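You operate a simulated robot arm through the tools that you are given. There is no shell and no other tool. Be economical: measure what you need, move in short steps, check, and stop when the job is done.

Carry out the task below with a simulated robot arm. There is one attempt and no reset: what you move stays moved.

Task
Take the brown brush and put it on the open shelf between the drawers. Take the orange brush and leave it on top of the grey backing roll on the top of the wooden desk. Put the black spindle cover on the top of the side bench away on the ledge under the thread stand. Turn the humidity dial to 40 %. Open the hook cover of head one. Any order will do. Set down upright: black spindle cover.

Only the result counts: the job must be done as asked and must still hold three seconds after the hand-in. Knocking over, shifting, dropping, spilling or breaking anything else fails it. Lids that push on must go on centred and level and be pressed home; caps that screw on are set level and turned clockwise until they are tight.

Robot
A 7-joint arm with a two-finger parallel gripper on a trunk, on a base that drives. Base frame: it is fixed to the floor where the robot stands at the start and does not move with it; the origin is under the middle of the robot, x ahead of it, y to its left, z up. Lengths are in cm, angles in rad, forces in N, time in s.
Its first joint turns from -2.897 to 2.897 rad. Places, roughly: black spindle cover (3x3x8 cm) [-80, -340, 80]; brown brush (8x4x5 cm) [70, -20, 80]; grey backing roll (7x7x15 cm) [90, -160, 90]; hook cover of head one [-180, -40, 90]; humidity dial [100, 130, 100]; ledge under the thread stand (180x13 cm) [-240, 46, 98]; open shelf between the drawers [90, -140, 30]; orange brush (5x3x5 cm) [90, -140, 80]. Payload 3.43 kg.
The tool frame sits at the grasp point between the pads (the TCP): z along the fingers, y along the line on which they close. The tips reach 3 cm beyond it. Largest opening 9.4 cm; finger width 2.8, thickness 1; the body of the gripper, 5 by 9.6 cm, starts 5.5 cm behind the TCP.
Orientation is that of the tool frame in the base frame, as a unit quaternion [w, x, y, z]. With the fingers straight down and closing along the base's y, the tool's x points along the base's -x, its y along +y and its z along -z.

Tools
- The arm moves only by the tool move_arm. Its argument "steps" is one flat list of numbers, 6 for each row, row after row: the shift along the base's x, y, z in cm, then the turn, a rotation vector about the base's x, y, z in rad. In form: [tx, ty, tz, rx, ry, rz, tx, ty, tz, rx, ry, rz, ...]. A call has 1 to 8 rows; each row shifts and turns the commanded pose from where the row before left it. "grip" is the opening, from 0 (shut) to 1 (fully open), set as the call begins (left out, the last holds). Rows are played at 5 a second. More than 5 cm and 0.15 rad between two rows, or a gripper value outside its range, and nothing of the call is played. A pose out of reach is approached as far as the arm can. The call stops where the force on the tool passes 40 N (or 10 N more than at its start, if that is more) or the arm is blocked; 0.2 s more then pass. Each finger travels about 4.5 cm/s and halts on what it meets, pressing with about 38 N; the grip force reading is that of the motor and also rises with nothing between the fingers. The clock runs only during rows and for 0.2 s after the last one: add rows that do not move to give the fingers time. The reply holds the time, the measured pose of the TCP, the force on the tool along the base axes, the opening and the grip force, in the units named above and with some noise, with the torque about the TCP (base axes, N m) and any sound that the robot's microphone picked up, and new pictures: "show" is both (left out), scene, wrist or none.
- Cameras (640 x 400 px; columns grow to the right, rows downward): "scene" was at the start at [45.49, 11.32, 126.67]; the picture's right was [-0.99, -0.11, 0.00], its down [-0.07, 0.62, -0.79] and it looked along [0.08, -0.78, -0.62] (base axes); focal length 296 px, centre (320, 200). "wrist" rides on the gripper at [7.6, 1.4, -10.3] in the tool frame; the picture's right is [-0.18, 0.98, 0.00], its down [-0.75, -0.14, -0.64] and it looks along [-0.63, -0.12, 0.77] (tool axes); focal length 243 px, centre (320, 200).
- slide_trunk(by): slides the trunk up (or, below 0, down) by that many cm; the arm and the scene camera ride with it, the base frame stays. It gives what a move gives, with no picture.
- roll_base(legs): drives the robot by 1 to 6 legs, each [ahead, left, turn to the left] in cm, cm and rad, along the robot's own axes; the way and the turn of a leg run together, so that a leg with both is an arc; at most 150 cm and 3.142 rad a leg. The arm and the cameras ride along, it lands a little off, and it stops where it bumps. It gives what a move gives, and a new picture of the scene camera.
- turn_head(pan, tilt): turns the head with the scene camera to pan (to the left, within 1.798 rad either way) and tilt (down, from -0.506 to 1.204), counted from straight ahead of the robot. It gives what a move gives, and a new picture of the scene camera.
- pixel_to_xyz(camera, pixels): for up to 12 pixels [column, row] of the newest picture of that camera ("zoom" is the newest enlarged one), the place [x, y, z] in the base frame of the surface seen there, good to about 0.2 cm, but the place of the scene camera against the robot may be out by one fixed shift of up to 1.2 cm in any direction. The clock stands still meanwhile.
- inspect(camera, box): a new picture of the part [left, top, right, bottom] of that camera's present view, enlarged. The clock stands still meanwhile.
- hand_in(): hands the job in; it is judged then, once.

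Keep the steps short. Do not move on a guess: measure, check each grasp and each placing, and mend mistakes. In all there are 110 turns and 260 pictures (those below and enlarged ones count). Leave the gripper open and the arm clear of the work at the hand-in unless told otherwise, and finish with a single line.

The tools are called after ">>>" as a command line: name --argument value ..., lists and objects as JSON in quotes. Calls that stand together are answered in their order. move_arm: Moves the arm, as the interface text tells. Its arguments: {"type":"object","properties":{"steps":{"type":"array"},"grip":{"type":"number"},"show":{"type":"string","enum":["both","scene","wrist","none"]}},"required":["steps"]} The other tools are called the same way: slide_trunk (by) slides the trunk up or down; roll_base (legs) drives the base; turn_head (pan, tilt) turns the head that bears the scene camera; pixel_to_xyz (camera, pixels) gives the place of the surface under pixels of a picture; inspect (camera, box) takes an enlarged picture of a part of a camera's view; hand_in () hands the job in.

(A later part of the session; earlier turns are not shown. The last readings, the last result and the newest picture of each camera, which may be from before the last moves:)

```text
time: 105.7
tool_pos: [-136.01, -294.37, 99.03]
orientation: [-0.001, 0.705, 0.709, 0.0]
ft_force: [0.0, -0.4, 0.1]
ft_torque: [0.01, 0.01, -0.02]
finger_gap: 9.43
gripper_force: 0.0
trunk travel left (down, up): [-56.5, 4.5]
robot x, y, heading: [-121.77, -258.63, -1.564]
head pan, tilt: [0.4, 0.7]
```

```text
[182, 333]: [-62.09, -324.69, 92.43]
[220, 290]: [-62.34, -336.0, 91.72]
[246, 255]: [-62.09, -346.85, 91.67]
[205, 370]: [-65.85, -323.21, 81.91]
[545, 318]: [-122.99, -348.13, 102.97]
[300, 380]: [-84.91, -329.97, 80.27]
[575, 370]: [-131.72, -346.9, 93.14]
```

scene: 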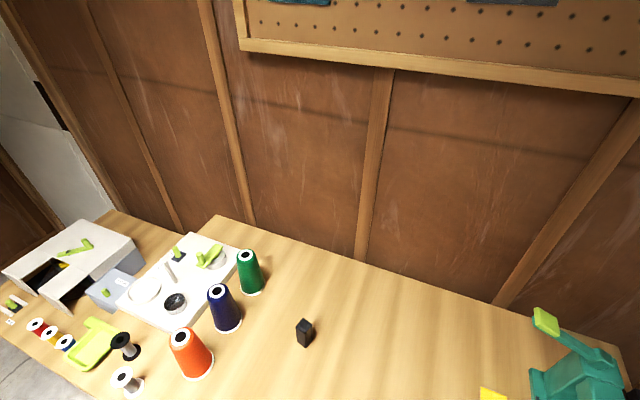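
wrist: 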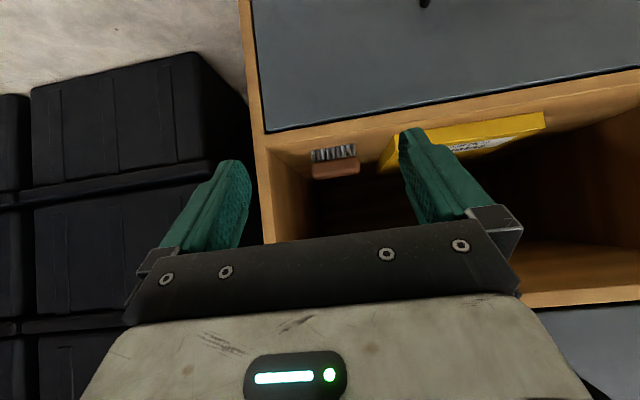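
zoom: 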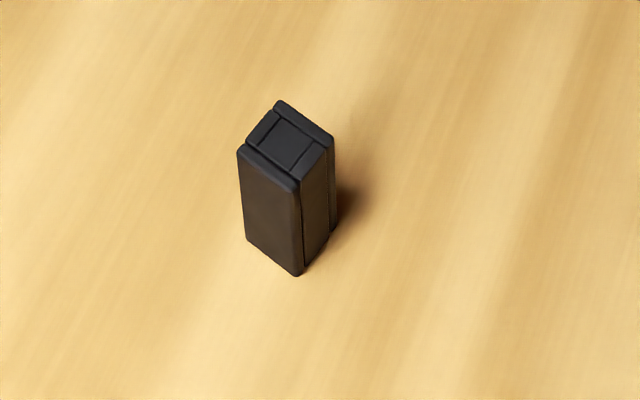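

Cover centre is about (-82,-337.9), top 87.7. Before choosing the grasp I want to see the thread-stand ledge, so I'll turn the base toward it briefly.

>>> roll_base --legs '[[-30, 0, 0], [0, 0, -2.6]]'

>>> turn_head --pan -0.1 --tilt 0.15

```text
time: 113.8
tool_pos: [-128.65, -190.61, 98.95]
orientation: [0.001, 0.876, -0.483, 0.002]
ft_force: [0.5, 1.1, 1.3]
ft_torque: [0.02, 0.0, -0.02]
finger_gap: 9.42
gripper_force: 0.1
trunk travel left (down, up): [-56.5, 4.5]
robot x, y, heading: [-121.72, -228.56, 2.136]
head pan, tilt: [0.4, 0.7]
```

scene: 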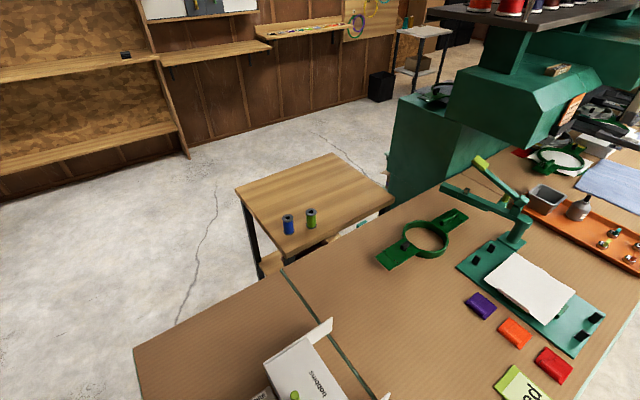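

```text
time: 114.8
tool_pos: [-128.69, -190.5, 98.91]
orientation: [0.001, 0.876, -0.483, 0.0]
ft_force: [-0.6, 0.5, 0.0]
ft_torque: [-0.01, 0.0, -0.04]
finger_gap: 9.4
gripper_force: 0.0
trunk travel left (down, up): [-56.5, 4.5]
robot x, y, heading: [-121.8, -228.43, 2.137]
head pan, tilt: [-0.099, 0.15]
```

scene: 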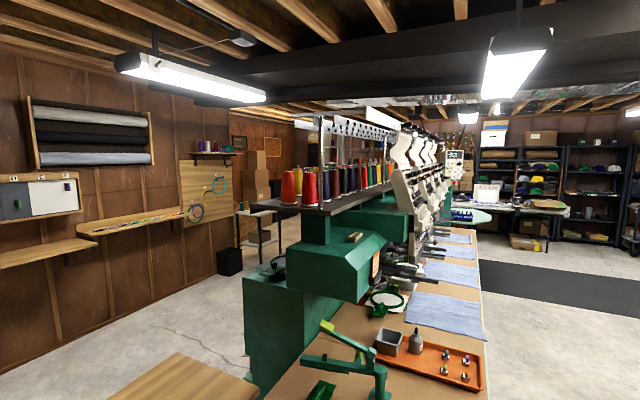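

>>> inspect --camera "scene" --box '[230, 100, 490, 390]'

>>> inspect --camera "scene" --box '[370, 100, 500, 260]'

>>> pixel_to_xyz --camera "scene" --pixels '[[353, 238], [280, 290], [290, 190], [300, 212], [258, 330], [380, 185], [300, 235], [330, 270], [285, 262], [420, 300], [250, 285], [205, 360]]'

```text
1.38 times, centred on (360, 245) of scene
```

zoom: 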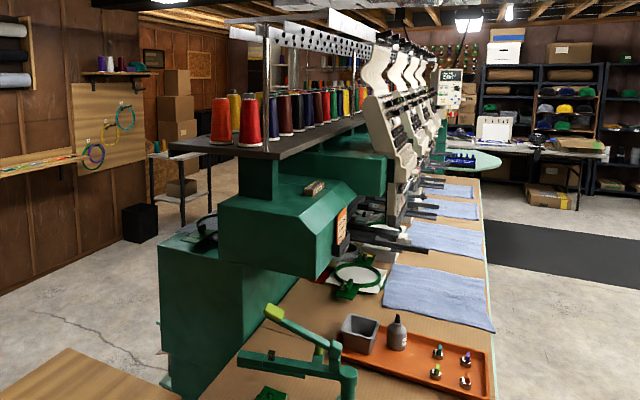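

```text
2.50 times, centred on (435, 180) of scene
```

zoom: 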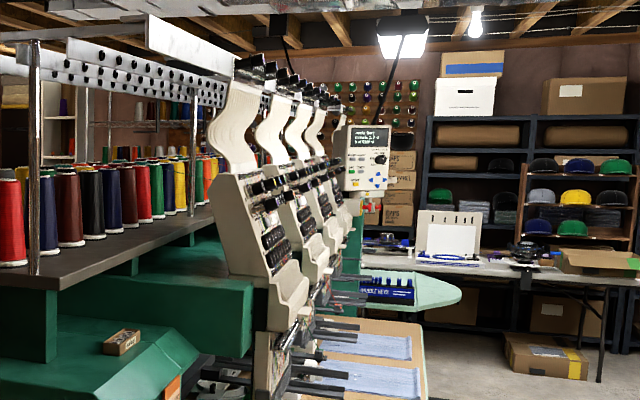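

```text
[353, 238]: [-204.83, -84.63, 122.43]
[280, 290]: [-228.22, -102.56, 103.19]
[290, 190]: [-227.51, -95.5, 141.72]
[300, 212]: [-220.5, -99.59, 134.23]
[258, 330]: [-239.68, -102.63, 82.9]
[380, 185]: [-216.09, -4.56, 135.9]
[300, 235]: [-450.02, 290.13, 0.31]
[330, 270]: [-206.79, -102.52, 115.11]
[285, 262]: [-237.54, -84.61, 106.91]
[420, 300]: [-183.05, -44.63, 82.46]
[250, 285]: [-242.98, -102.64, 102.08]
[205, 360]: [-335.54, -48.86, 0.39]
```

The ledge is on the machine's rear side, under the thread table (z about 131), so it needs a pitched placement from behind. I'll therefore grasp the cover with the same 0.8 pitch. Turning back and positioning.

>>> roll_base --legs '[[0, 0, 2.577], [0, 52, 0], [26, 0, 0]]'

>>> slide_trunk --by -5

>>> turn_head --pan -0.1 --tilt 0.75

```text
time: 125.3
tool_pos: [-86.08, -291.81, 99.04]
orientation: [0.0, 0.718, 0.696, 0.0]
ft_force: [0.3, 0.0, 0.1]
ft_torque: [-0.02, 0.02, 0.01]
finger_gap: 9.4
gripper_force: 0.0
trunk travel left (down, up): [-56.5, 4.5]
robot x, y, heading: [-70.44, -256.06, -1.598]
head pan, tilt: [-0.099, 0.15]
```

scene: 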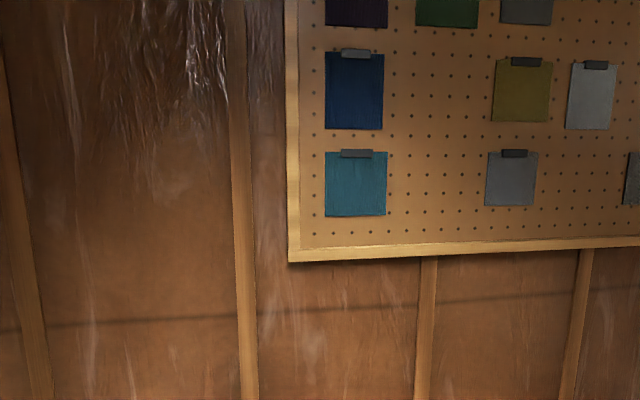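

```text
time: 126.2
tool_pos: [-85.96, -291.59, 94.08]
orientation: [0.0, 0.718, 0.696, 0.001]
ft_force: [0.6, 0.2, -0.5]
ft_torque: [0.0, -0.01, -0.01]
finger_gap: 9.41
gripper_force: 0.1
trunk travel left (down, up): [-51.5, 9.5]
robot x, y, heading: [-70.44, -256.33, -1.602]
head pan, tilt: [-0.099, 0.15]
```

```text
time: 127.2
tool_pos: [-85.94, -291.65, 94.07]
orientation: [0.0, 0.718, 0.696, 0.001]
ft_force: [-0.1, -0.2, 0.2]
ft_torque: [0.01, 0.01, 0.0]
finger_gap: 9.41
gripper_force: 0.0
trunk travel left (down, up): [-51.5, 9.5]
robot x, y, heading: [-70.31, -256.35, -1.601]
head pan, tilt: [-0.099, 0.75]
```

scene: 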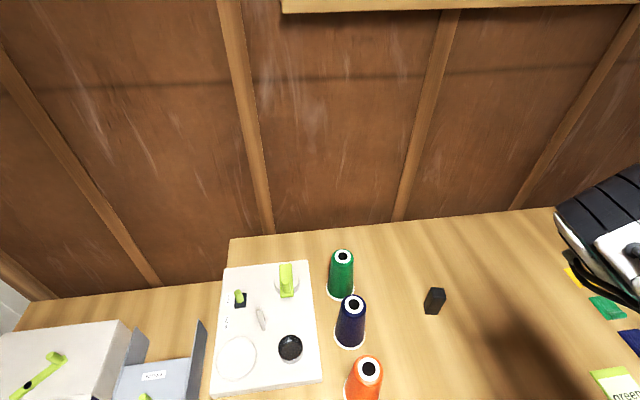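

Now pitch the tool forward (rotation about -x) while moving toward the cover at height.

>>> move_arm --steps '[0.5, -3.2, 2, -0.12, 0, 0.03, 0.5, -3.2, 2, -0.12, 0, 0, 0.5, -3.2, 2, -0.12, 0, 0, 0.5, -3.2, 1, -0.12, 0, 0, 0.5, -3.2, 0, -0.12, 0, 0, 0.5, -3.2, 0, -0.12, 0, 0, 0.5, -3.2, 0, -0.08, 0, 0, 0.5, -3.2, 0, 0, 0, 0]'

```text
time: 129.1
tool_pos: [-85.05, -318.03, 99.02]
orientation: [0.276, 0.651, 0.651, -0.275]
ft_force: [0.4, 0.0, 0.5]
ft_torque: [0.02, -0.01, -0.03]
finger_gap: 9.38
gripper_force: 0.1
out of reach, approached as far as the arm can: row 1, 2, 3
trunk travel left (down, up): [-51.5, 9.5]
robot x, y, heading: [-70.5, -256.39, -1.601]
head pan, tilt: [-0.099, 0.75]
```

scene: 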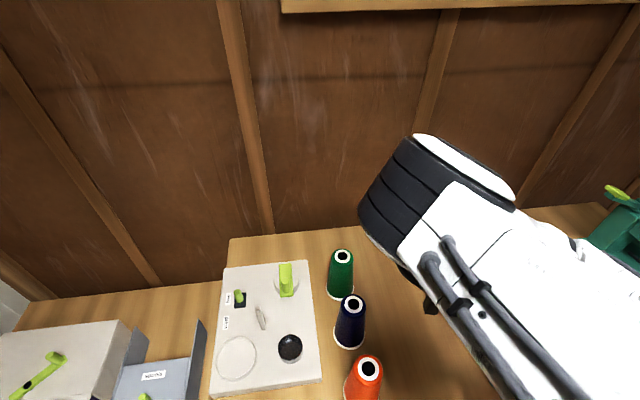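
wrist: 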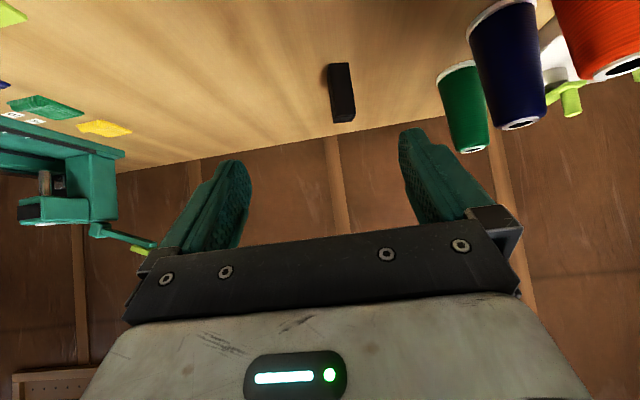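

>>> inspect --camera "wrist" --box '[280, 40, 400, 140]'

>>> pixel_to_xyz --camera "zoom" --pixels '[[255, 110], [340, 100], [275, 280], [370, 260], [300, 130], [320, 230], [300, 305], [360, 300], [250, 130], [262, 200]]'

>>> pixel_to_xyz --camera "scene" --pixels '[[380, 205], [430, 150], [400, 255], [460, 300]]'

```text
4.00 times, centred on (340, 90) of wrist
```

zoom: 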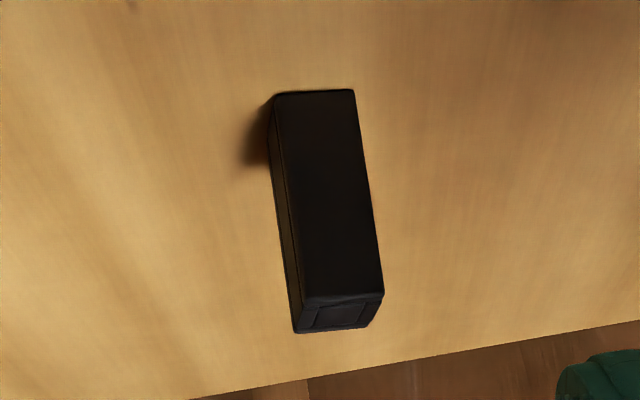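

```text
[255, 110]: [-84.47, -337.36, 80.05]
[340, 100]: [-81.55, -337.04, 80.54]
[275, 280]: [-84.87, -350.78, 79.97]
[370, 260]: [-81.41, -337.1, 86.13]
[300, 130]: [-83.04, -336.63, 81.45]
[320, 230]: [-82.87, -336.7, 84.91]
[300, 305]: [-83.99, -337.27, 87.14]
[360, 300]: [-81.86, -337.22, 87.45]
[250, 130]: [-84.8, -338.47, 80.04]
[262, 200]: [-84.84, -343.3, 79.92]
```

```text
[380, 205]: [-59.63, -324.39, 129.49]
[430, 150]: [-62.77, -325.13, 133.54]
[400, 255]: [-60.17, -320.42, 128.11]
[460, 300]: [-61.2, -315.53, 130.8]
```

The front face is rotated about -0.25 rad. Centre is about (-83.1,-338.2). Yaw to match and move to a pre-grasp point.

>>> move_arm --steps '[2.2, -4, -1, 0, 0, -0.125, 2.2, -4, -1, 0, 0, -0.125, 0, -2.5, -2, 0, 0, 0, 0, 0, 0, 0, 0, 0]' --show "wrist"

>>> inspect --camera "wrist" --box '[250, 60, 410, 180]'

```text
time: 130.1
tool_pos: [-80.44, -328.51, 94.85]
orientation: [0.24, 0.727, 0.565, -0.308]
ft_force: [-0.7, -1.0, -0.1]
ft_torque: [0.01, 0.04, 0.0]
finger_gap: 9.41
gripper_force: 0.0
trunk travel left (down, up): [-51.5, 9.5]
robot x, y, heading: [-70.18, -256.49, -1.601]
head pan, tilt: [-0.099, 0.75]
```

wrist: 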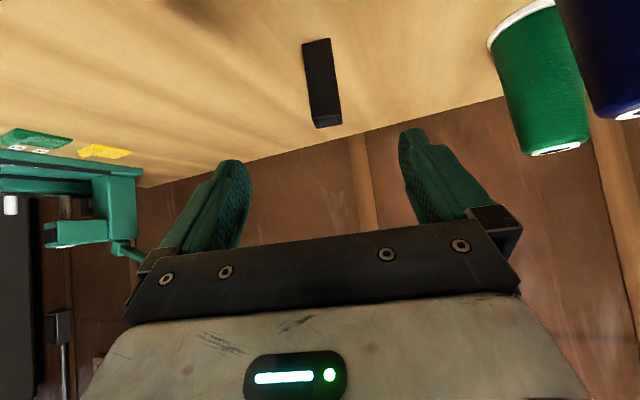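

```text
3.33 times, centred on (330, 120) of wrist
```

zoom: 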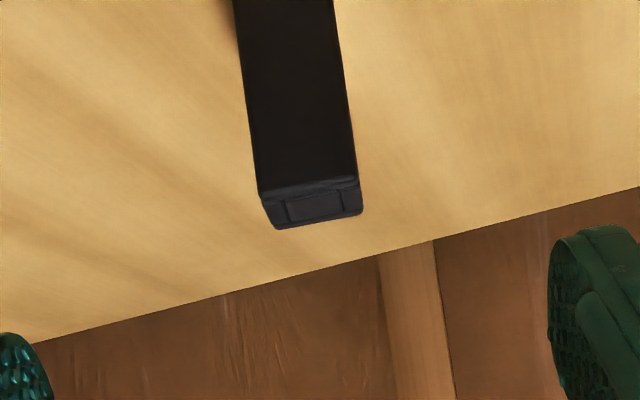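

>>> pixel_to_xyz --camera "zoom" --pixels '[[265, 150], [340, 140], [250, 60], [330, 50], [285, 210], [345, 200], [280, 100]]'

```text
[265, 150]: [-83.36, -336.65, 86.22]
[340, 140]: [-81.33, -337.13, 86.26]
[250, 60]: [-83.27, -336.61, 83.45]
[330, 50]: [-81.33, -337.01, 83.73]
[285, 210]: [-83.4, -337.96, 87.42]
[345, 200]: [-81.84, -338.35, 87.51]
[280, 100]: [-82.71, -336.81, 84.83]
```

Target TCP (-82.6,-338.3,85.2). Advance along the axis.

>>> move_arm --steps '[-0.7, -3.1, -3.1, 0, 0, 0, -0.7, -3.1, -3.1, 0, 0, 0, -0.5, -2.2, -2.2, 0, 0, 0, -0.3, -1.4, -1.3, 0, 0, 0, 0, 0, 0, 0, 0, 0]' --show "wrist"

>>> move_arm --steps '[0, 0, 0, 0, 0, 0, 0, 0, 0, 0, 0, 0, 0, 0, 0, 0, 0, 0, 0, 0, 0, 0, 0, 0, 0, 0, 0, 0, 0, 0, 0, 0, 0, 0, 0, 0]' --grip 0.1 --show "wrist"

```text
time: 131.2
tool_pos: [-82.94, -338.28, 85.28]
orientation: [0.24, 0.728, 0.565, -0.306]
ft_force: [-0.7, 0.5, -0.8]
ft_torque: [-0.02, 0.0, -0.04]
finger_gap: 9.4
gripper_force: 0.1
trunk travel left (down, up): [-51.5, 9.5]
robot x, y, heading: [-70.27, -256.04, -1.603]
head pan, tilt: [-0.099, 0.75]
```

wrist: 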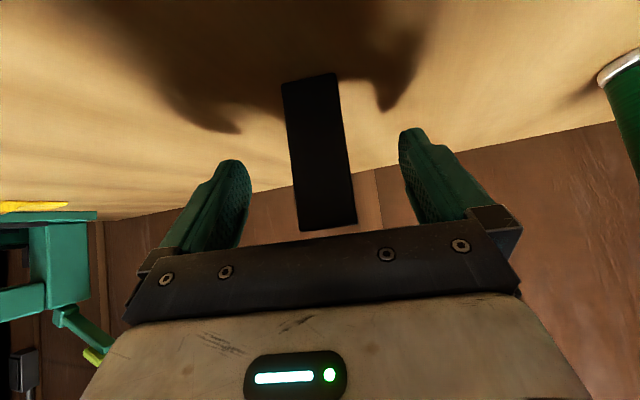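

```text
time: 132.7
tool_pos: [-83.01, -338.2, 85.28]
orientation: [0.24, 0.727, 0.566, -0.306]
ft_force: [-0.4, 0.4, -0.1]
ft_torque: [0.02, 0.01, -0.02]
finger_gap: 3.12
gripper_force: 38.3
trunk travel left (down, up): [-51.5, 9.5]
robot x, y, heading: [-70.31, -256.09, -1.6]
head pan, tilt: [-0.099, 0.75]
```

wrist: 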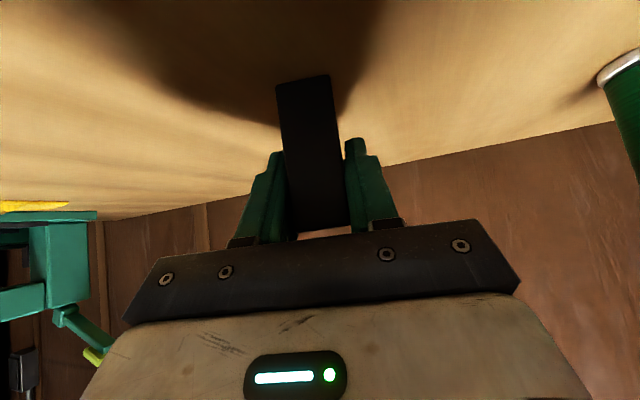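

Gripped (3.1 cm), bottom 5.3 below the TCP. Lift, then back away from the bench and turn toward -x.

>>> move_arm --steps '[0, 0, 4, 0, 0, 0, 0, 0, 4, 0, 0, 0, 0.3, 2, 4, 0, 0, 0, 0.5, 4, 0, 0, 0, 0, 0.5, 4, 0, 0, 0, 0, 0.5, 4, 0, 0, 0, 0, 0.5, 4, 0, 0, 0, 0]' --show "none"

>>> roll_base --legs '[[-14, 0, 0], [0, 0, -1.541]]'

>>> turn_head --pan -0.3 --tilt 0.6

```text
time: 134.2
tool_pos: [-80.59, -321.17, 97.12]
orientation: [0.239, 0.727, 0.566, -0.306]
ft_force: [1.0, 0.2, -0.1]
ft_torque: [0.01, 0.01, -0.01]
finger_gap: 3.15
gripper_force: 37.6
out of reach, approached as far as the arm can: row 7
trunk travel left (down, up): [-51.5, 9.5]
robot x, y, heading: [-70.41, -255.99, -1.601]
head pan, tilt: [-0.099, 0.75]
```

```text
time: 139.3
tool_pos: [-135.17, -234.39, 97.19]
orientation: [-0.039, 0.916, -0.097, -0.388]
ft_force: [0.5, -0.8, -0.3]
ft_torque: [0.0, -0.01, -0.04]
finger_gap: 3.13
gripper_force: 38.1
trunk travel left (down, up): [-51.5, 9.5]
robot x, y, heading: [-69.72, -242.61, -3.132]
head pan, tilt: [-0.099, 0.75]
```

scene: 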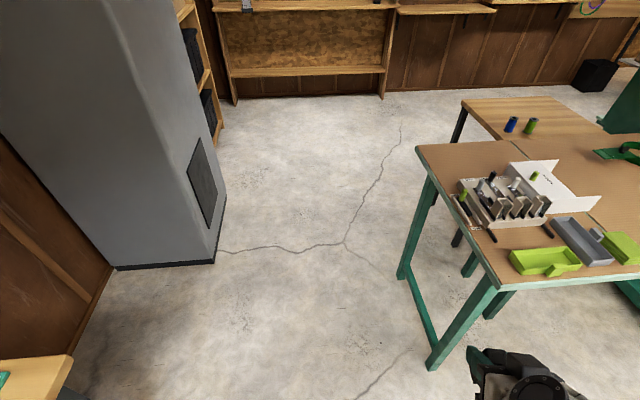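

```text
time: 140.1
tool_pos: [-135.27, -234.41, 97.19]
orientation: [-0.041, 0.916, -0.099, -0.387]
ft_force: [0.1, 0.4, 0.3]
ft_torque: [0.02, -0.02, -0.03]
finger_gap: 3.15
gripper_force: 37.6
trunk travel left (down, up): [-51.5, 9.5]
robot x, y, heading: [-70.24, -242.37, -3.139]
head pan, tilt: [-0.3, 0.6]
```

scene: 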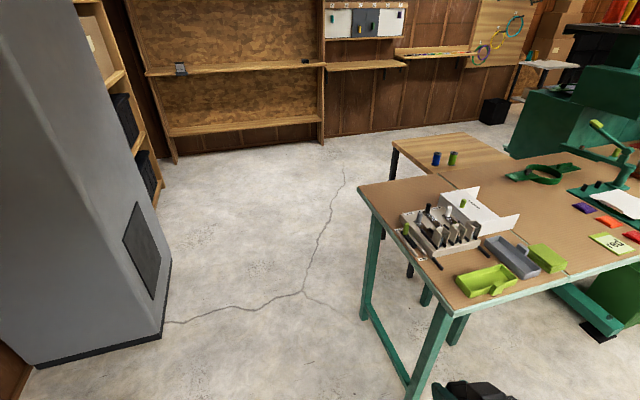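

>>> pixel_to_xyz --camera "scene" --pixels '[[165, 332], [38, 366], [360, 185], [462, 305], [365, 315], [395, 140], [175, 160], [320, 148], [160, 205], [494, 122], [405, 60], [520, 150]]'

>>> turn_head --pan -0.9 --tilt 0.3

```text
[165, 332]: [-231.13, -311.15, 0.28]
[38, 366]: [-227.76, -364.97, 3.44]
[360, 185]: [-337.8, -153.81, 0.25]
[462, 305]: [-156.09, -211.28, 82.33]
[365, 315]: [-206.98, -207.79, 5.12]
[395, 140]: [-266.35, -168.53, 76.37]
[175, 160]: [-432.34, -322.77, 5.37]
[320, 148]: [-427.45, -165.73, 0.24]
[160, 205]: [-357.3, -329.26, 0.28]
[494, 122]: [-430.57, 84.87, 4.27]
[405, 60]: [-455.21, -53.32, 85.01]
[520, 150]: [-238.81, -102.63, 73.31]
```

```text
time: 141.1
tool_pos: [-135.18, -234.39, 97.21]
orientation: [-0.041, 0.916, -0.099, -0.387]
ft_force: [0.3, -0.2, 0.1]
ft_torque: [0.01, 0.04, 0.02]
finger_gap: 3.12
gripper_force: 38.7
trunk travel left (down, up): [-51.5, 9.5]
robot x, y, heading: [-69.95, -242.26, -3.138]
head pan, tilt: [-0.901, 0.3]
```

scene: 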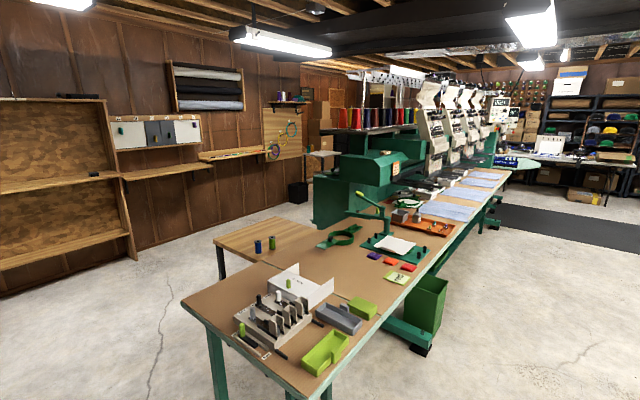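

Route: the gap at y≈-262 between table end (-212) and cabinet (-311), then up the aisle behind the machine. Driving.

>>> roll_base --legs '[[60, 20, 0], [140, 0, 0], [60, 0, 0]]'

>>> turn_head --pan -1.3 --tilt 0.4

```text
time: 154.2
tool_pos: [-396.16, -251.62, 97.19]
orientation: [-0.045, 0.915, -0.109, -0.387]
ft_force: [0.3, -0.2, -0.1]
ft_torque: [0.01, -0.01, 0.02]
finger_gap: 3.14
gripper_force: 38.0
trunk travel left (down, up): [-51.5, 9.5]
robot x, y, heading: [-331.05, -260.93, 3.121]
head pan, tilt: [-0.901, 0.3]
```

scene: 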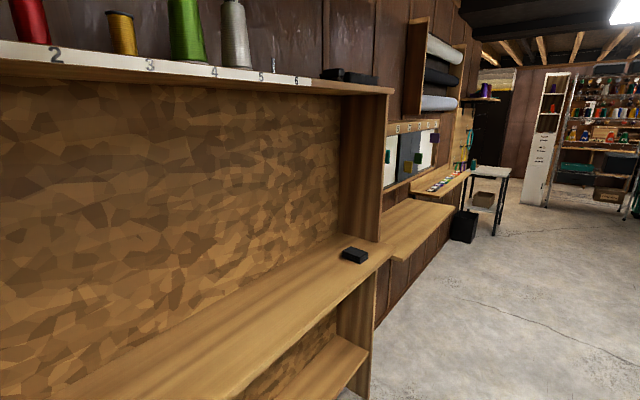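

```text
time: 155.1
tool_pos: [-396.21, -251.67, 97.17]
orientation: [-0.046, 0.915, -0.11, -0.386]
ft_force: [-0.3, -0.4, 0.6]
ft_torque: [0.0, -0.04, -0.01]
finger_gap: 3.15
gripper_force: 38.0
trunk travel left (down, up): [-51.5, 9.5]
robot x, y, heading: [-331.32, -261.15, 3.124]
head pan, tilt: [-1.3, 0.4]
```

scene: 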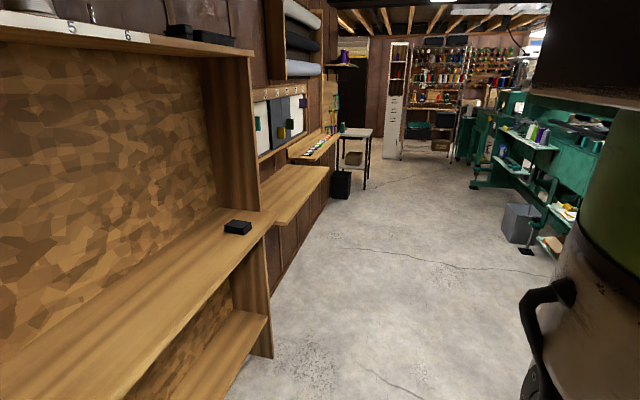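

The aisle is clear. Turn right to face +y and look up the aisle.

>>> roll_base --legs '[[0, 0, -1.553], [80, 0, 0]]'

>>> turn_head --pan -0.5 --tilt 0.45

```text
time: 163.2
tool_pos: [-320.37, -116.91, 97.27]
orientation: [0.305, -0.57, 0.724, 0.241]
ft_force: [-0.5, 0.2, 1.0]
ft_torque: [-0.02, 0.01, -0.01]
finger_gap: 3.13
gripper_force: 38.2
trunk travel left (down, up): [-51.5, 9.5]
robot x, y, heading: [-329.68, -182.48, 1.555]
head pan, tilt: [-1.3, 0.4]
```

scene: 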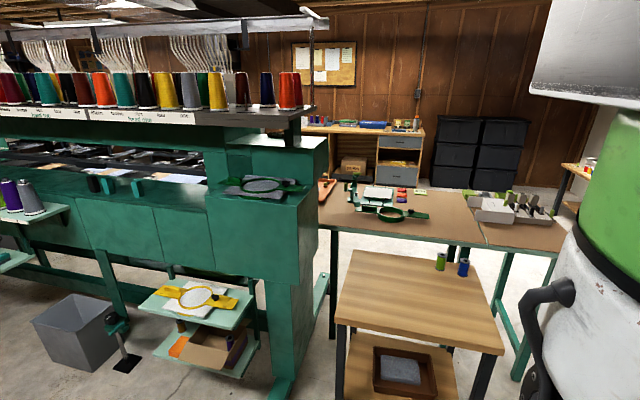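

```text
time: 164.3
tool_pos: [-320.24, -116.89, 97.26]
orientation: [0.305, -0.571, 0.723, 0.241]
ft_force: [0.4, 0.6, 0.0]
ft_torque: [0.0, 0.02, 0.01]
finger_gap: 3.13
gripper_force: 38.0
trunk travel left (down, up): [-51.5, 9.5]
robot x, y, heading: [-329.96, -181.91, 1.553]
head pan, tilt: [-0.499, 0.45]
```

scene: 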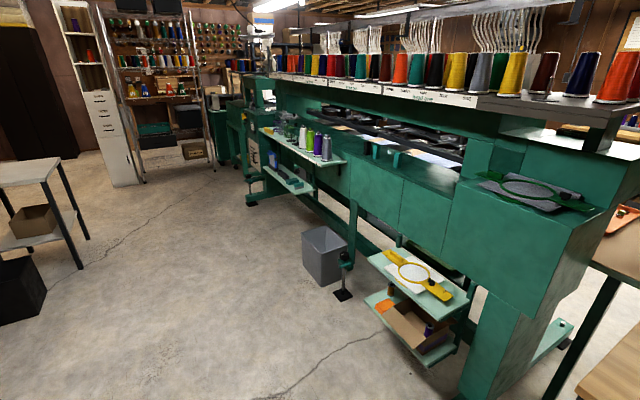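

>>> inspect --camera "scene" --box '[260, 70, 520, 240]'

>>> pixel_to_xyz --camera "scene" --pixels '[[350, 157], [405, 172], [432, 185], [440, 178], [420, 160], [455, 172], [380, 150], [300, 135], [470, 98], [400, 90], [370, 155], [400, 180]]'

```text
2.35 times, centred on (390, 155) of scene
```

zoom: 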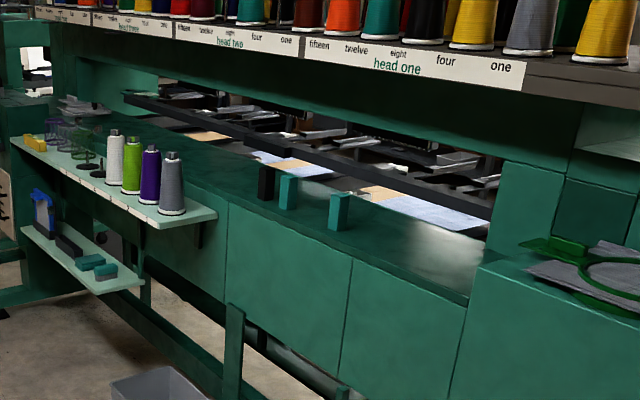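

```text
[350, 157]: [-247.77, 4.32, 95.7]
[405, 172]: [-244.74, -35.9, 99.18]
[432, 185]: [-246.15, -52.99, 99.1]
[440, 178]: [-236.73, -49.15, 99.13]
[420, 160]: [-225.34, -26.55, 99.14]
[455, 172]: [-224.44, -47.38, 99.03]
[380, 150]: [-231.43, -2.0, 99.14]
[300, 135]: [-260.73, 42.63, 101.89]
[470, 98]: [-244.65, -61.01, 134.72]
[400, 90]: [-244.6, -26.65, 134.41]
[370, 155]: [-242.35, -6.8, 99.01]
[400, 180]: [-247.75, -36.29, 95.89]
```

>>> pixel_to_xyz --camera "zoom" --pixels '[[337, 195], [337, 225], [347, 215], [288, 178], [288, 205], [265, 185], [265, 200], [400, 260], [460, 290], [300, 225], [470, 70], [470, 100]]'

```text
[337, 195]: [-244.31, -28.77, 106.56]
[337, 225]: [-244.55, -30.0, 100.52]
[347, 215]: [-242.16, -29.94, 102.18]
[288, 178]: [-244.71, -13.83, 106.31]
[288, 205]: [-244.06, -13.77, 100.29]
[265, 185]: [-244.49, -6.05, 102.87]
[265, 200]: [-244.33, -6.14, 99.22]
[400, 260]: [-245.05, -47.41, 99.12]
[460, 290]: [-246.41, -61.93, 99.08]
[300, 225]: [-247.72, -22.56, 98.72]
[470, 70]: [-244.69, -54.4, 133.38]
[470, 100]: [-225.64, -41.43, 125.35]
```

Existing covers stand at y -29.5, -14, -6 on the ledge (z≈99, front edge x -247.8). I'll place ours at y≈-38.5, x≈-242. Turn here to face +x, then strafe left to the spot.

>>> roll_base --legs '[[0, 15, 0], [0, 0, -1.553], [0, 75, 0], [0, 75, 0]]'

>>> turn_head --pan 0.05 --tilt 0.6

```text
time: 176.7
tool_pos: [-280.94, -39.93, 97.28]
orientation: [0.387, 0.094, 0.916, -0.039]
ft_force: [0.3, -0.3, -0.3]
ft_torque: [0.0, -0.02, 0.0]
finger_gap: 3.13
gripper_force: 37.8
trunk travel left (down, up): [-51.5, 9.5]
robot x, y, heading: [-346.61, -32.64, 0.017]
head pan, tilt: [-0.499, 0.45]
```

scene: 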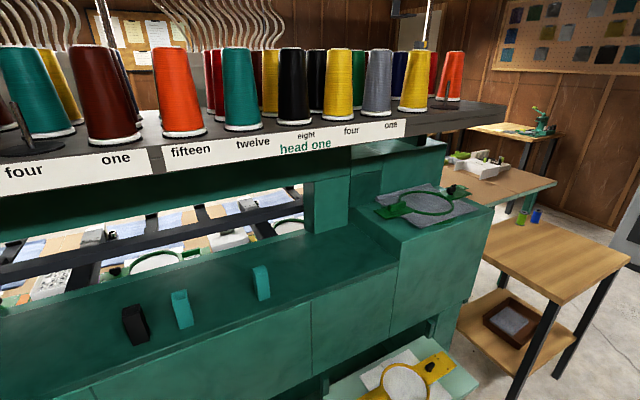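

```text
time: 177.7
tool_pos: [-281.03, -39.91, 97.29]
orientation: [0.387, 0.094, 0.916, -0.039]
ft_force: [0.4, -0.5, -0.1]
ft_torque: [0.0, -0.01, -0.01]
finger_gap: 3.12
gripper_force: 37.4
trunk travel left (down, up): [-51.5, 9.5]
robot x, y, heading: [-346.3, -32.87, 0.012]
head pan, tilt: [0.051, 0.6]
```

scene: 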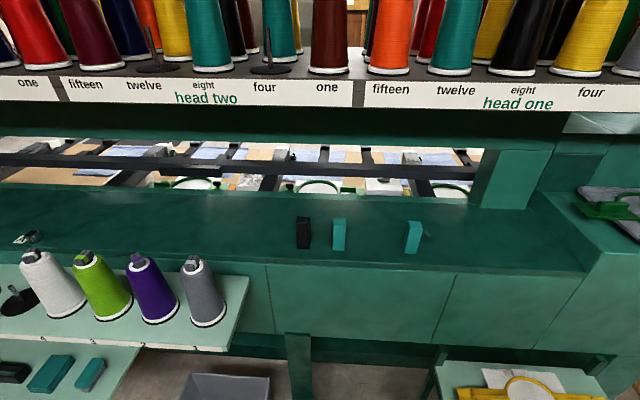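

>>> pixel_to_xyz --camera "scene" --pixels '[[413, 222], [405, 240], [413, 252], [460, 262], [460, 240], [460, 215], [460, 205], [500, 210], [540, 250], [575, 262], [500, 110], [480, 135]]'

```text
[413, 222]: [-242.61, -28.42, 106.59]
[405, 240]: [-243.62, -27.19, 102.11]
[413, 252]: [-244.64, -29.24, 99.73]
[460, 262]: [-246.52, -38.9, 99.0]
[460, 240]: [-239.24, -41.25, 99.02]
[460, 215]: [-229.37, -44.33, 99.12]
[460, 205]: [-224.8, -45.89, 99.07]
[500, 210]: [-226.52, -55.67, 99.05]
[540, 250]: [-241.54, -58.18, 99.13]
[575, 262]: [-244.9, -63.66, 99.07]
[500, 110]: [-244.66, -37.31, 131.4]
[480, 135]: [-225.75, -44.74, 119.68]
```

Raise: trunk +9, arm up 2, straighten yaw +0.21, then base ahead 20.

>>> slide_trunk --by 9

>>> move_arm --steps '[0, 0.7, 2, 0, 0, 0.1, 0, 0.7, 1, 0, 0, 0.1, 0, 0, 0, 0, 0, 0]' --show "none"

>>> roll_base --legs '[[20, 0, 0]]'

>>> move_arm --steps '[4, 0, 0, 0, 0, 0, 0, 0, 0, 0, 0, 0]'

```text
time: 178.9
tool_pos: [-281.08, -39.95, 106.16]
orientation: [0.387, 0.094, 0.917, -0.039]
ft_force: [-0.4, 0.3, -1.2]
ft_torque: [-0.01, 0.01, 0.01]
finger_gap: 3.13
gripper_force: 37.9
trunk travel left (down, up): [-60.5, 0.5]
robot x, y, heading: [-346.66, -32.6, 0.016]
head pan, tilt: [0.051, 0.6]
```

```text
time: 179.7
tool_pos: [-281.59, -39.44, 106.46]
orientation: [0.378, 0.063, 0.923, -0.025]
ft_force: [-0.6, 0.5, -0.6]
ft_torque: [-0.01, -0.01, 0.01]
finger_gap: 3.12
gripper_force: 38.0
out of reach, approached as far as the arm can: row 1, 2
trunk travel left (down, up): [-60.5, 0.5]
robot x, y, heading: [-346.64, -32.66, 0.014]
head pan, tilt: [0.051, 0.6]
```

```text
time: 181.3
tool_pos: [-261.59, -39.08, 106.37]
orientation: [0.378, 0.063, 0.924, -0.025]
ft_force: [0.0, -0.1, 0.8]
ft_torque: [-0.01, 0.0, -0.01]
finger_gap: 3.14
gripper_force: 38.0
trunk travel left (down, up): [-60.5, 0.5]
robot x, y, heading: [-326.41, -32.62, 0.017]
head pan, tilt: [0.051, 0.6]
```

scene: 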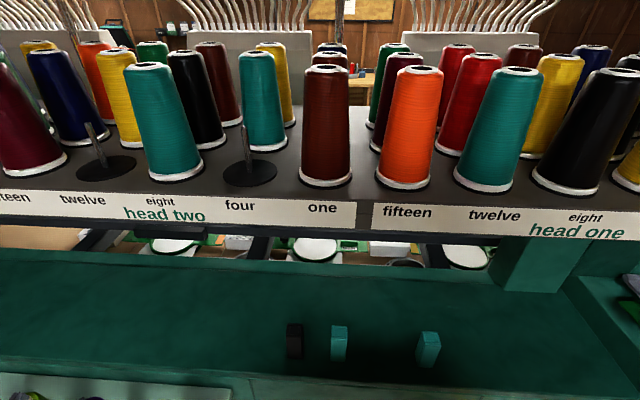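

```text
time: 181.9
tool_pos: [-257.41, -39.03, 106.2]
orientation: [0.378, 0.063, 0.923, -0.025]
ft_force: [0.0, -0.1, -0.6]
ft_torque: [-0.03, -0.01, 0.04]
finger_gap: 3.14
gripper_force: 38.6
trunk travel left (down, up): [-60.5, 0.5]
robot x, y, heading: [-326.24, -32.33, 0.013]
head pan, tilt: [0.051, 0.6]
```

scene: 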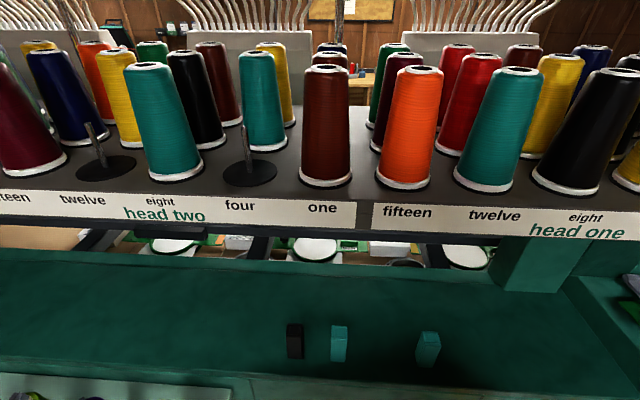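
wrist: 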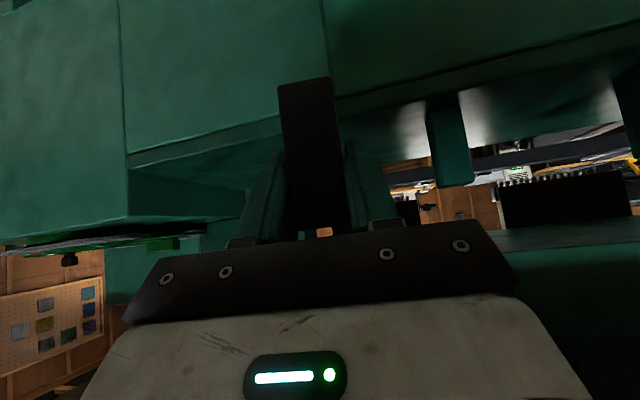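

>>> move_arm --steps '[2, 0, 0.5, 0, -0.02, 0.06, 2, 0, 0.5, 0, 0, 0.06, 3, 0, 0, 0, 0, 0, 0, 0, 0, 0, 0, 0]' --show "wrist"

>>> pixel_to_xyz --camera "wrist" --pixels '[[230, 115], [250, 150], [370, 130], [390, 100], [450, 130], [305, 85], [325, 85], [320, 150]]'

```text
time: 182.9
tool_pos: [-250.49, -39.09, 107.38]
orientation: [0.389, 0.008, 0.921, -0.002]
ft_force: [0.5, -0.1, 0.2]
ft_torque: [0.0, 0.02, 0.0]
finger_gap: 3.13
gripper_force: 37.9
trunk travel left (down, up): [-60.5, 0.5]
robot x, y, heading: [-326.38, -32.6, 0.017]
head pan, tilt: [0.051, 0.6]
```

wrist: 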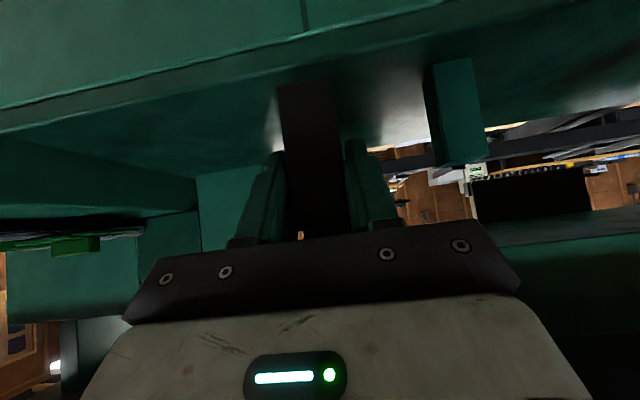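

```text
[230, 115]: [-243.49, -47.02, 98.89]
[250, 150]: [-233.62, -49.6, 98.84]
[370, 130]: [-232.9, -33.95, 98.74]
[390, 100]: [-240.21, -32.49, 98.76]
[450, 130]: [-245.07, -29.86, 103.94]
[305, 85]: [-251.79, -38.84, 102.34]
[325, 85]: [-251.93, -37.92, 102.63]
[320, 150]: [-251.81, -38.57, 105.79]
```

Ledge z by wrist = 98.8. Advance 8.2 and lower to just above.

>>> move_arm --steps '[3, 0, 0, 0, 0, 0, 3, 0, 0, 0, 0, 0, 2.2, 0.2, -0.5, 0, 0, 0, 0, 0, -1.5, 0, 0, 0, 0, 0, -0.8, 0, 0, 0, 0, 0, 0, 0, 0, 0]'

```text
time: 184.3
tool_pos: [-242.15, -38.88, 104.63]
orientation: [0.388, 0.007, 0.922, -0.001]
ft_force: [-0.3, 0.3, -0.3]
ft_torque: [0.03, -0.01, 0.01]
finger_gap: 3.15
gripper_force: 37.7
trunk travel left (down, up): [-60.5, 0.5]
robot x, y, heading: [-326.32, -32.74, 0.017]
head pan, tilt: [0.051, 0.6]
```

scene: 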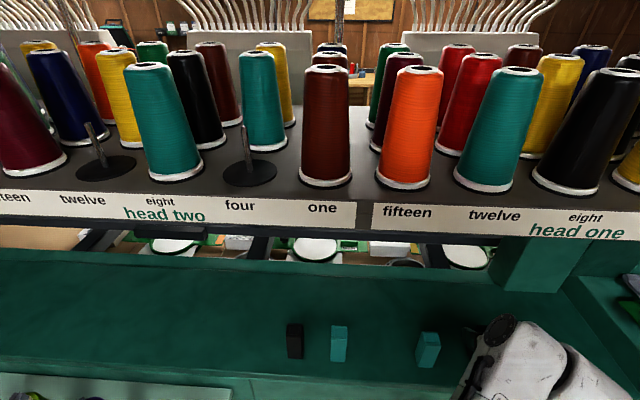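
wrist: 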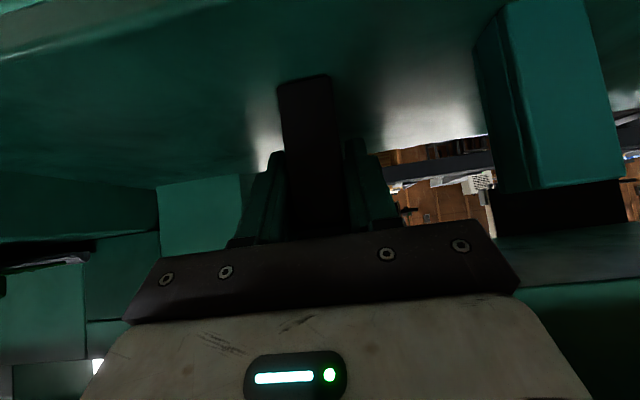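

>>> move_arm --steps '[0, 0, -0.3, 0, 0, 0, 0, 0, -0.15, 0, 0, 0, 0, 0, 0, 0, 0, 0]' --show "none"

>>> move_arm --steps '[0, 0, -0.12, 0, 0, 0, 0, 0, 0, 0, 0, 0]' --show "none"

```text
time: 185.1
tool_pos: [-242.17, -38.86, 104.16]
orientation: [0.389, 0.007, 0.921, -0.001]
ft_force: [-0.2, 0.2, 0.9]
ft_torque: [0.04, -0.04, -0.03]
finger_gap: 3.14
gripper_force: 38.2
trunk travel left (down, up): [-60.5, 0.5]
robot x, y, heading: [-326.37, -32.74, 0.015]
head pan, tilt: [0.051, 0.6]
```

```text
time: 185.7
tool_pos: [-242.21, -38.81, 104.14]
orientation: [0.389, 0.007, 0.921, -0.002]
ft_force: [1.1, -0.2, 9.2]
ft_torque: [-0.11, -0.12, 0.0]
finger_gap: 3.13
gripper_force: 38.3
trunk travel left (down, up): [-60.5, 0.5]
robot x, y, heading: [-326.34, -32.44, 0.019]
head pan, tilt: [0.051, 0.6]
```

Seated (9 N). Release to 5.2 cm and retreat along the axis.

>>> move_arm --steps '[0, 0, 0.05, 0, 0, 0, 0, 0, 0, 0, 0, 0, 0, 0, 0, 0, 0, 0, 0, 0, 0, 0, 0, 0]' --grip 0.55 --show "wrist"

>>> move_arm --steps '[-1, 0, 0.7, 0, 0, 0, -3, 0, 2, 0, 0, 0, -4, 0, 1, 0, 0, 0, -4, 0, 0, 0, 0, 0, -4, 0, 0, 0, 0, 0]'

```text
time: 186.7
tool_pos: [-242.23, -38.86, 104.09]
orientation: [0.389, 0.007, 0.921, -0.001]
ft_force: [0.1, 0.3, -1.1]
ft_torque: [0.0, -0.02, 0.04]
finger_gap: 5.14
gripper_force: 0.0
trunk travel left (down, up): [-60.5, 0.5]
robot x, y, heading: [-326.29, -32.51, 0.022]
head pan, tilt: [0.051, 0.6]
```

wrist: 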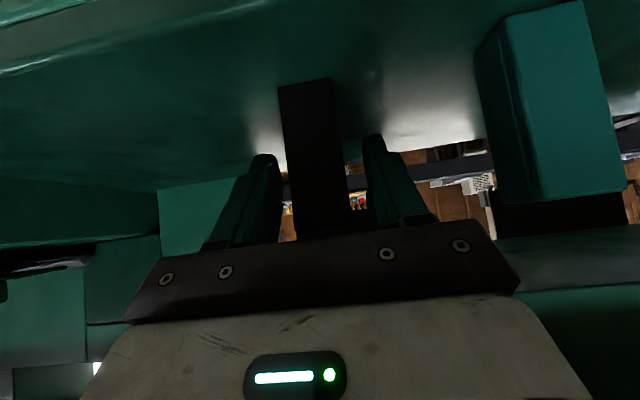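

```text
time: 187.9
tool_pos: [-258.33, -39.0, 107.77]
orientation: [0.388, 0.007, 0.922, -0.001]
ft_force: [0.0, 0.2, -0.6]
ft_torque: [0.0, 0.01, -0.01]
finger_gap: 5.19
gripper_force: 0.1
trunk travel left (down, up): [-60.5, 0.5]
robot x, y, heading: [-326.65, -32.49, 0.017]
head pan, tilt: [0.051, 0.6]
```

scene: 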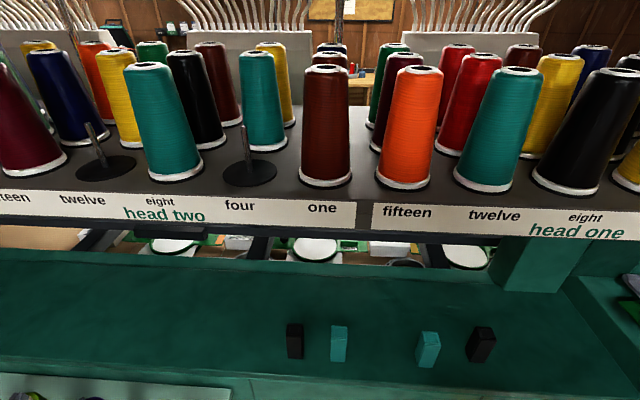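
wrist: 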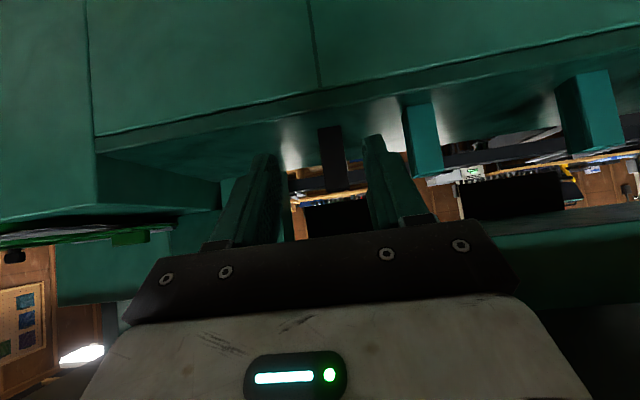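

The black cover stands upright on the ledge. Now drive back out around the table to the machine's front.

>>> roll_base --legs '[[-18, 0, -0.015], [0, -115, 0], [0, -114, 0], [140, 0, 0], [140, 0, 0]]'

```text
time: 213.5
tool_pos: [5.56, -263.72, 107.8]
orientation: [0.388, 0.003, 0.922, 0.0]
ft_force: [-0.1, -0.2, 0.2]
ft_torque: [0.02, 0.01, -0.02]
finger_gap: 5.16
gripper_force: 0.0
trunk travel left (down, up): [-60.5, 0.5]
robot x, y, heading: [-62.8, -257.71, 0.024]
head pan, tilt: [0.051, 0.6]
```

scene: 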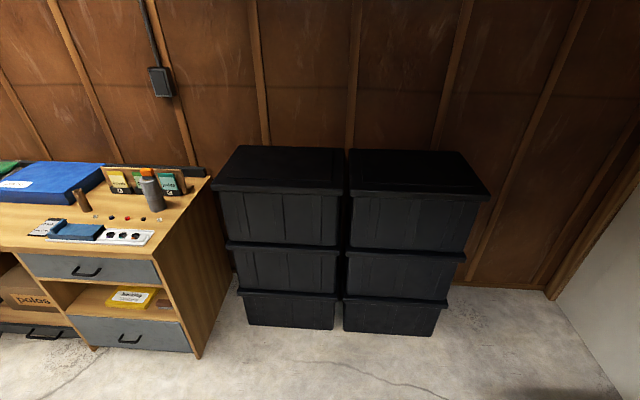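

>>> roll_base --legs '[[8, 0, -0.02], [0, 110, 0], [0, 108, 0], [0, 0, 1.57], [0, 0, 1.57]]'

>>> turn_head --pan 0.0 --tilt 0.4

```text
time: 232.6
tool_pos: [-122.88, -31.72, 107.77]
orientation: [-0.004, 0.921, -0.014, -0.388]
ft_force: [-0.4, -0.2, 0.7]
ft_torque: [-0.01, 0.02, -0.01]
finger_gap: 5.15
gripper_force: 0.0
trunk travel left (down, up): [-60.5, 0.5]
robot x, y, heading: [-54.8, -39.38, -3.139]
head pan, tilt: [0.051, 0.6]
```

scene: 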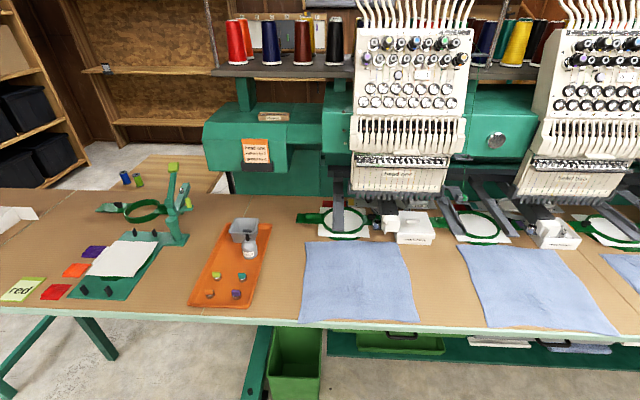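

```text
time: 233.3
tool_pos: [-123.04, -31.69, 107.66]
orientation: [-0.005, 0.921, -0.015, -0.389]
ft_force: [0.5, 0.9, 0.2]
ft_torque: [0.03, 0.01, 0.05]
finger_gap: 5.17
gripper_force: 0.0
trunk travel left (down, up): [-60.5, 0.5]
robot x, y, heading: [-55.24, -39.3, -3.137]
head pan, tilt: [0.0, 0.4]
```

scene: 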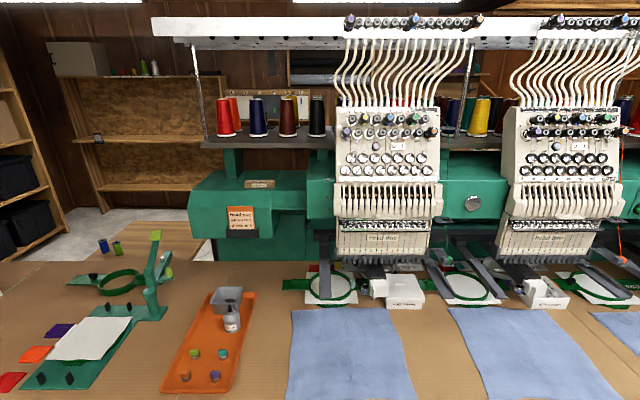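

>>> turn_head --pan 0.0 --tilt 0.6

>>> inspect --camera "scene" --box '[290, 170, 470, 270]'

>>> inspect --camera "scene" --box '[370, 195, 450, 250]'

```text
time: 234.1
tool_pos: [-122.9, -31.68, 107.79]
orientation: [-0.005, 0.921, -0.014, -0.388]
ft_force: [-0.2, 0.1, 0.1]
ft_torque: [-0.03, 0.0, 0.03]
finger_gap: 5.16
gripper_force: 0.1
trunk travel left (down, up): [-60.5, 0.5]
robot x, y, heading: [-54.73, -39.41, -3.14]
head pan, tilt: [0.0, 0.6]
```

scene: 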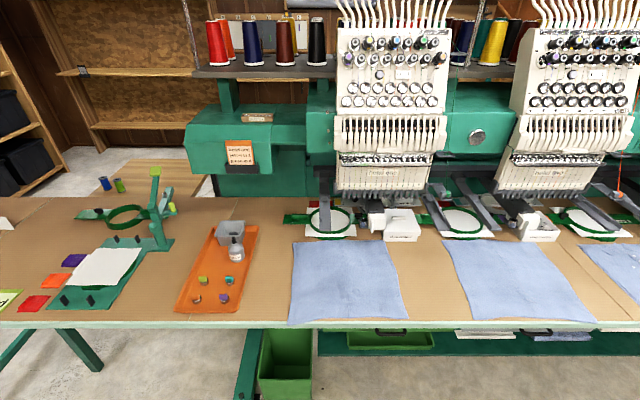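

```text
3.56 times, centred on (380, 220) of scene
```

zoom: 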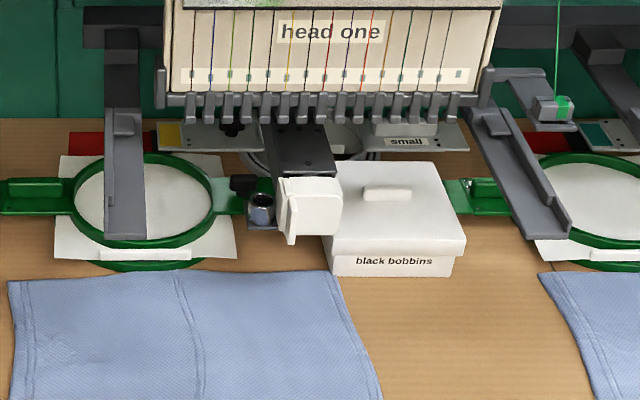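

```text
7.27 times, centred on (410, 222) of scene
```

zoom: 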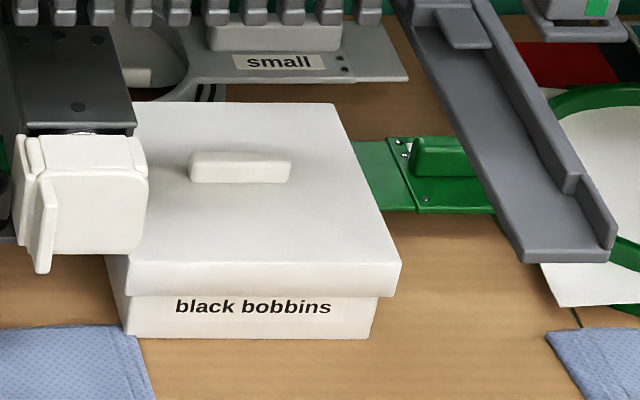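

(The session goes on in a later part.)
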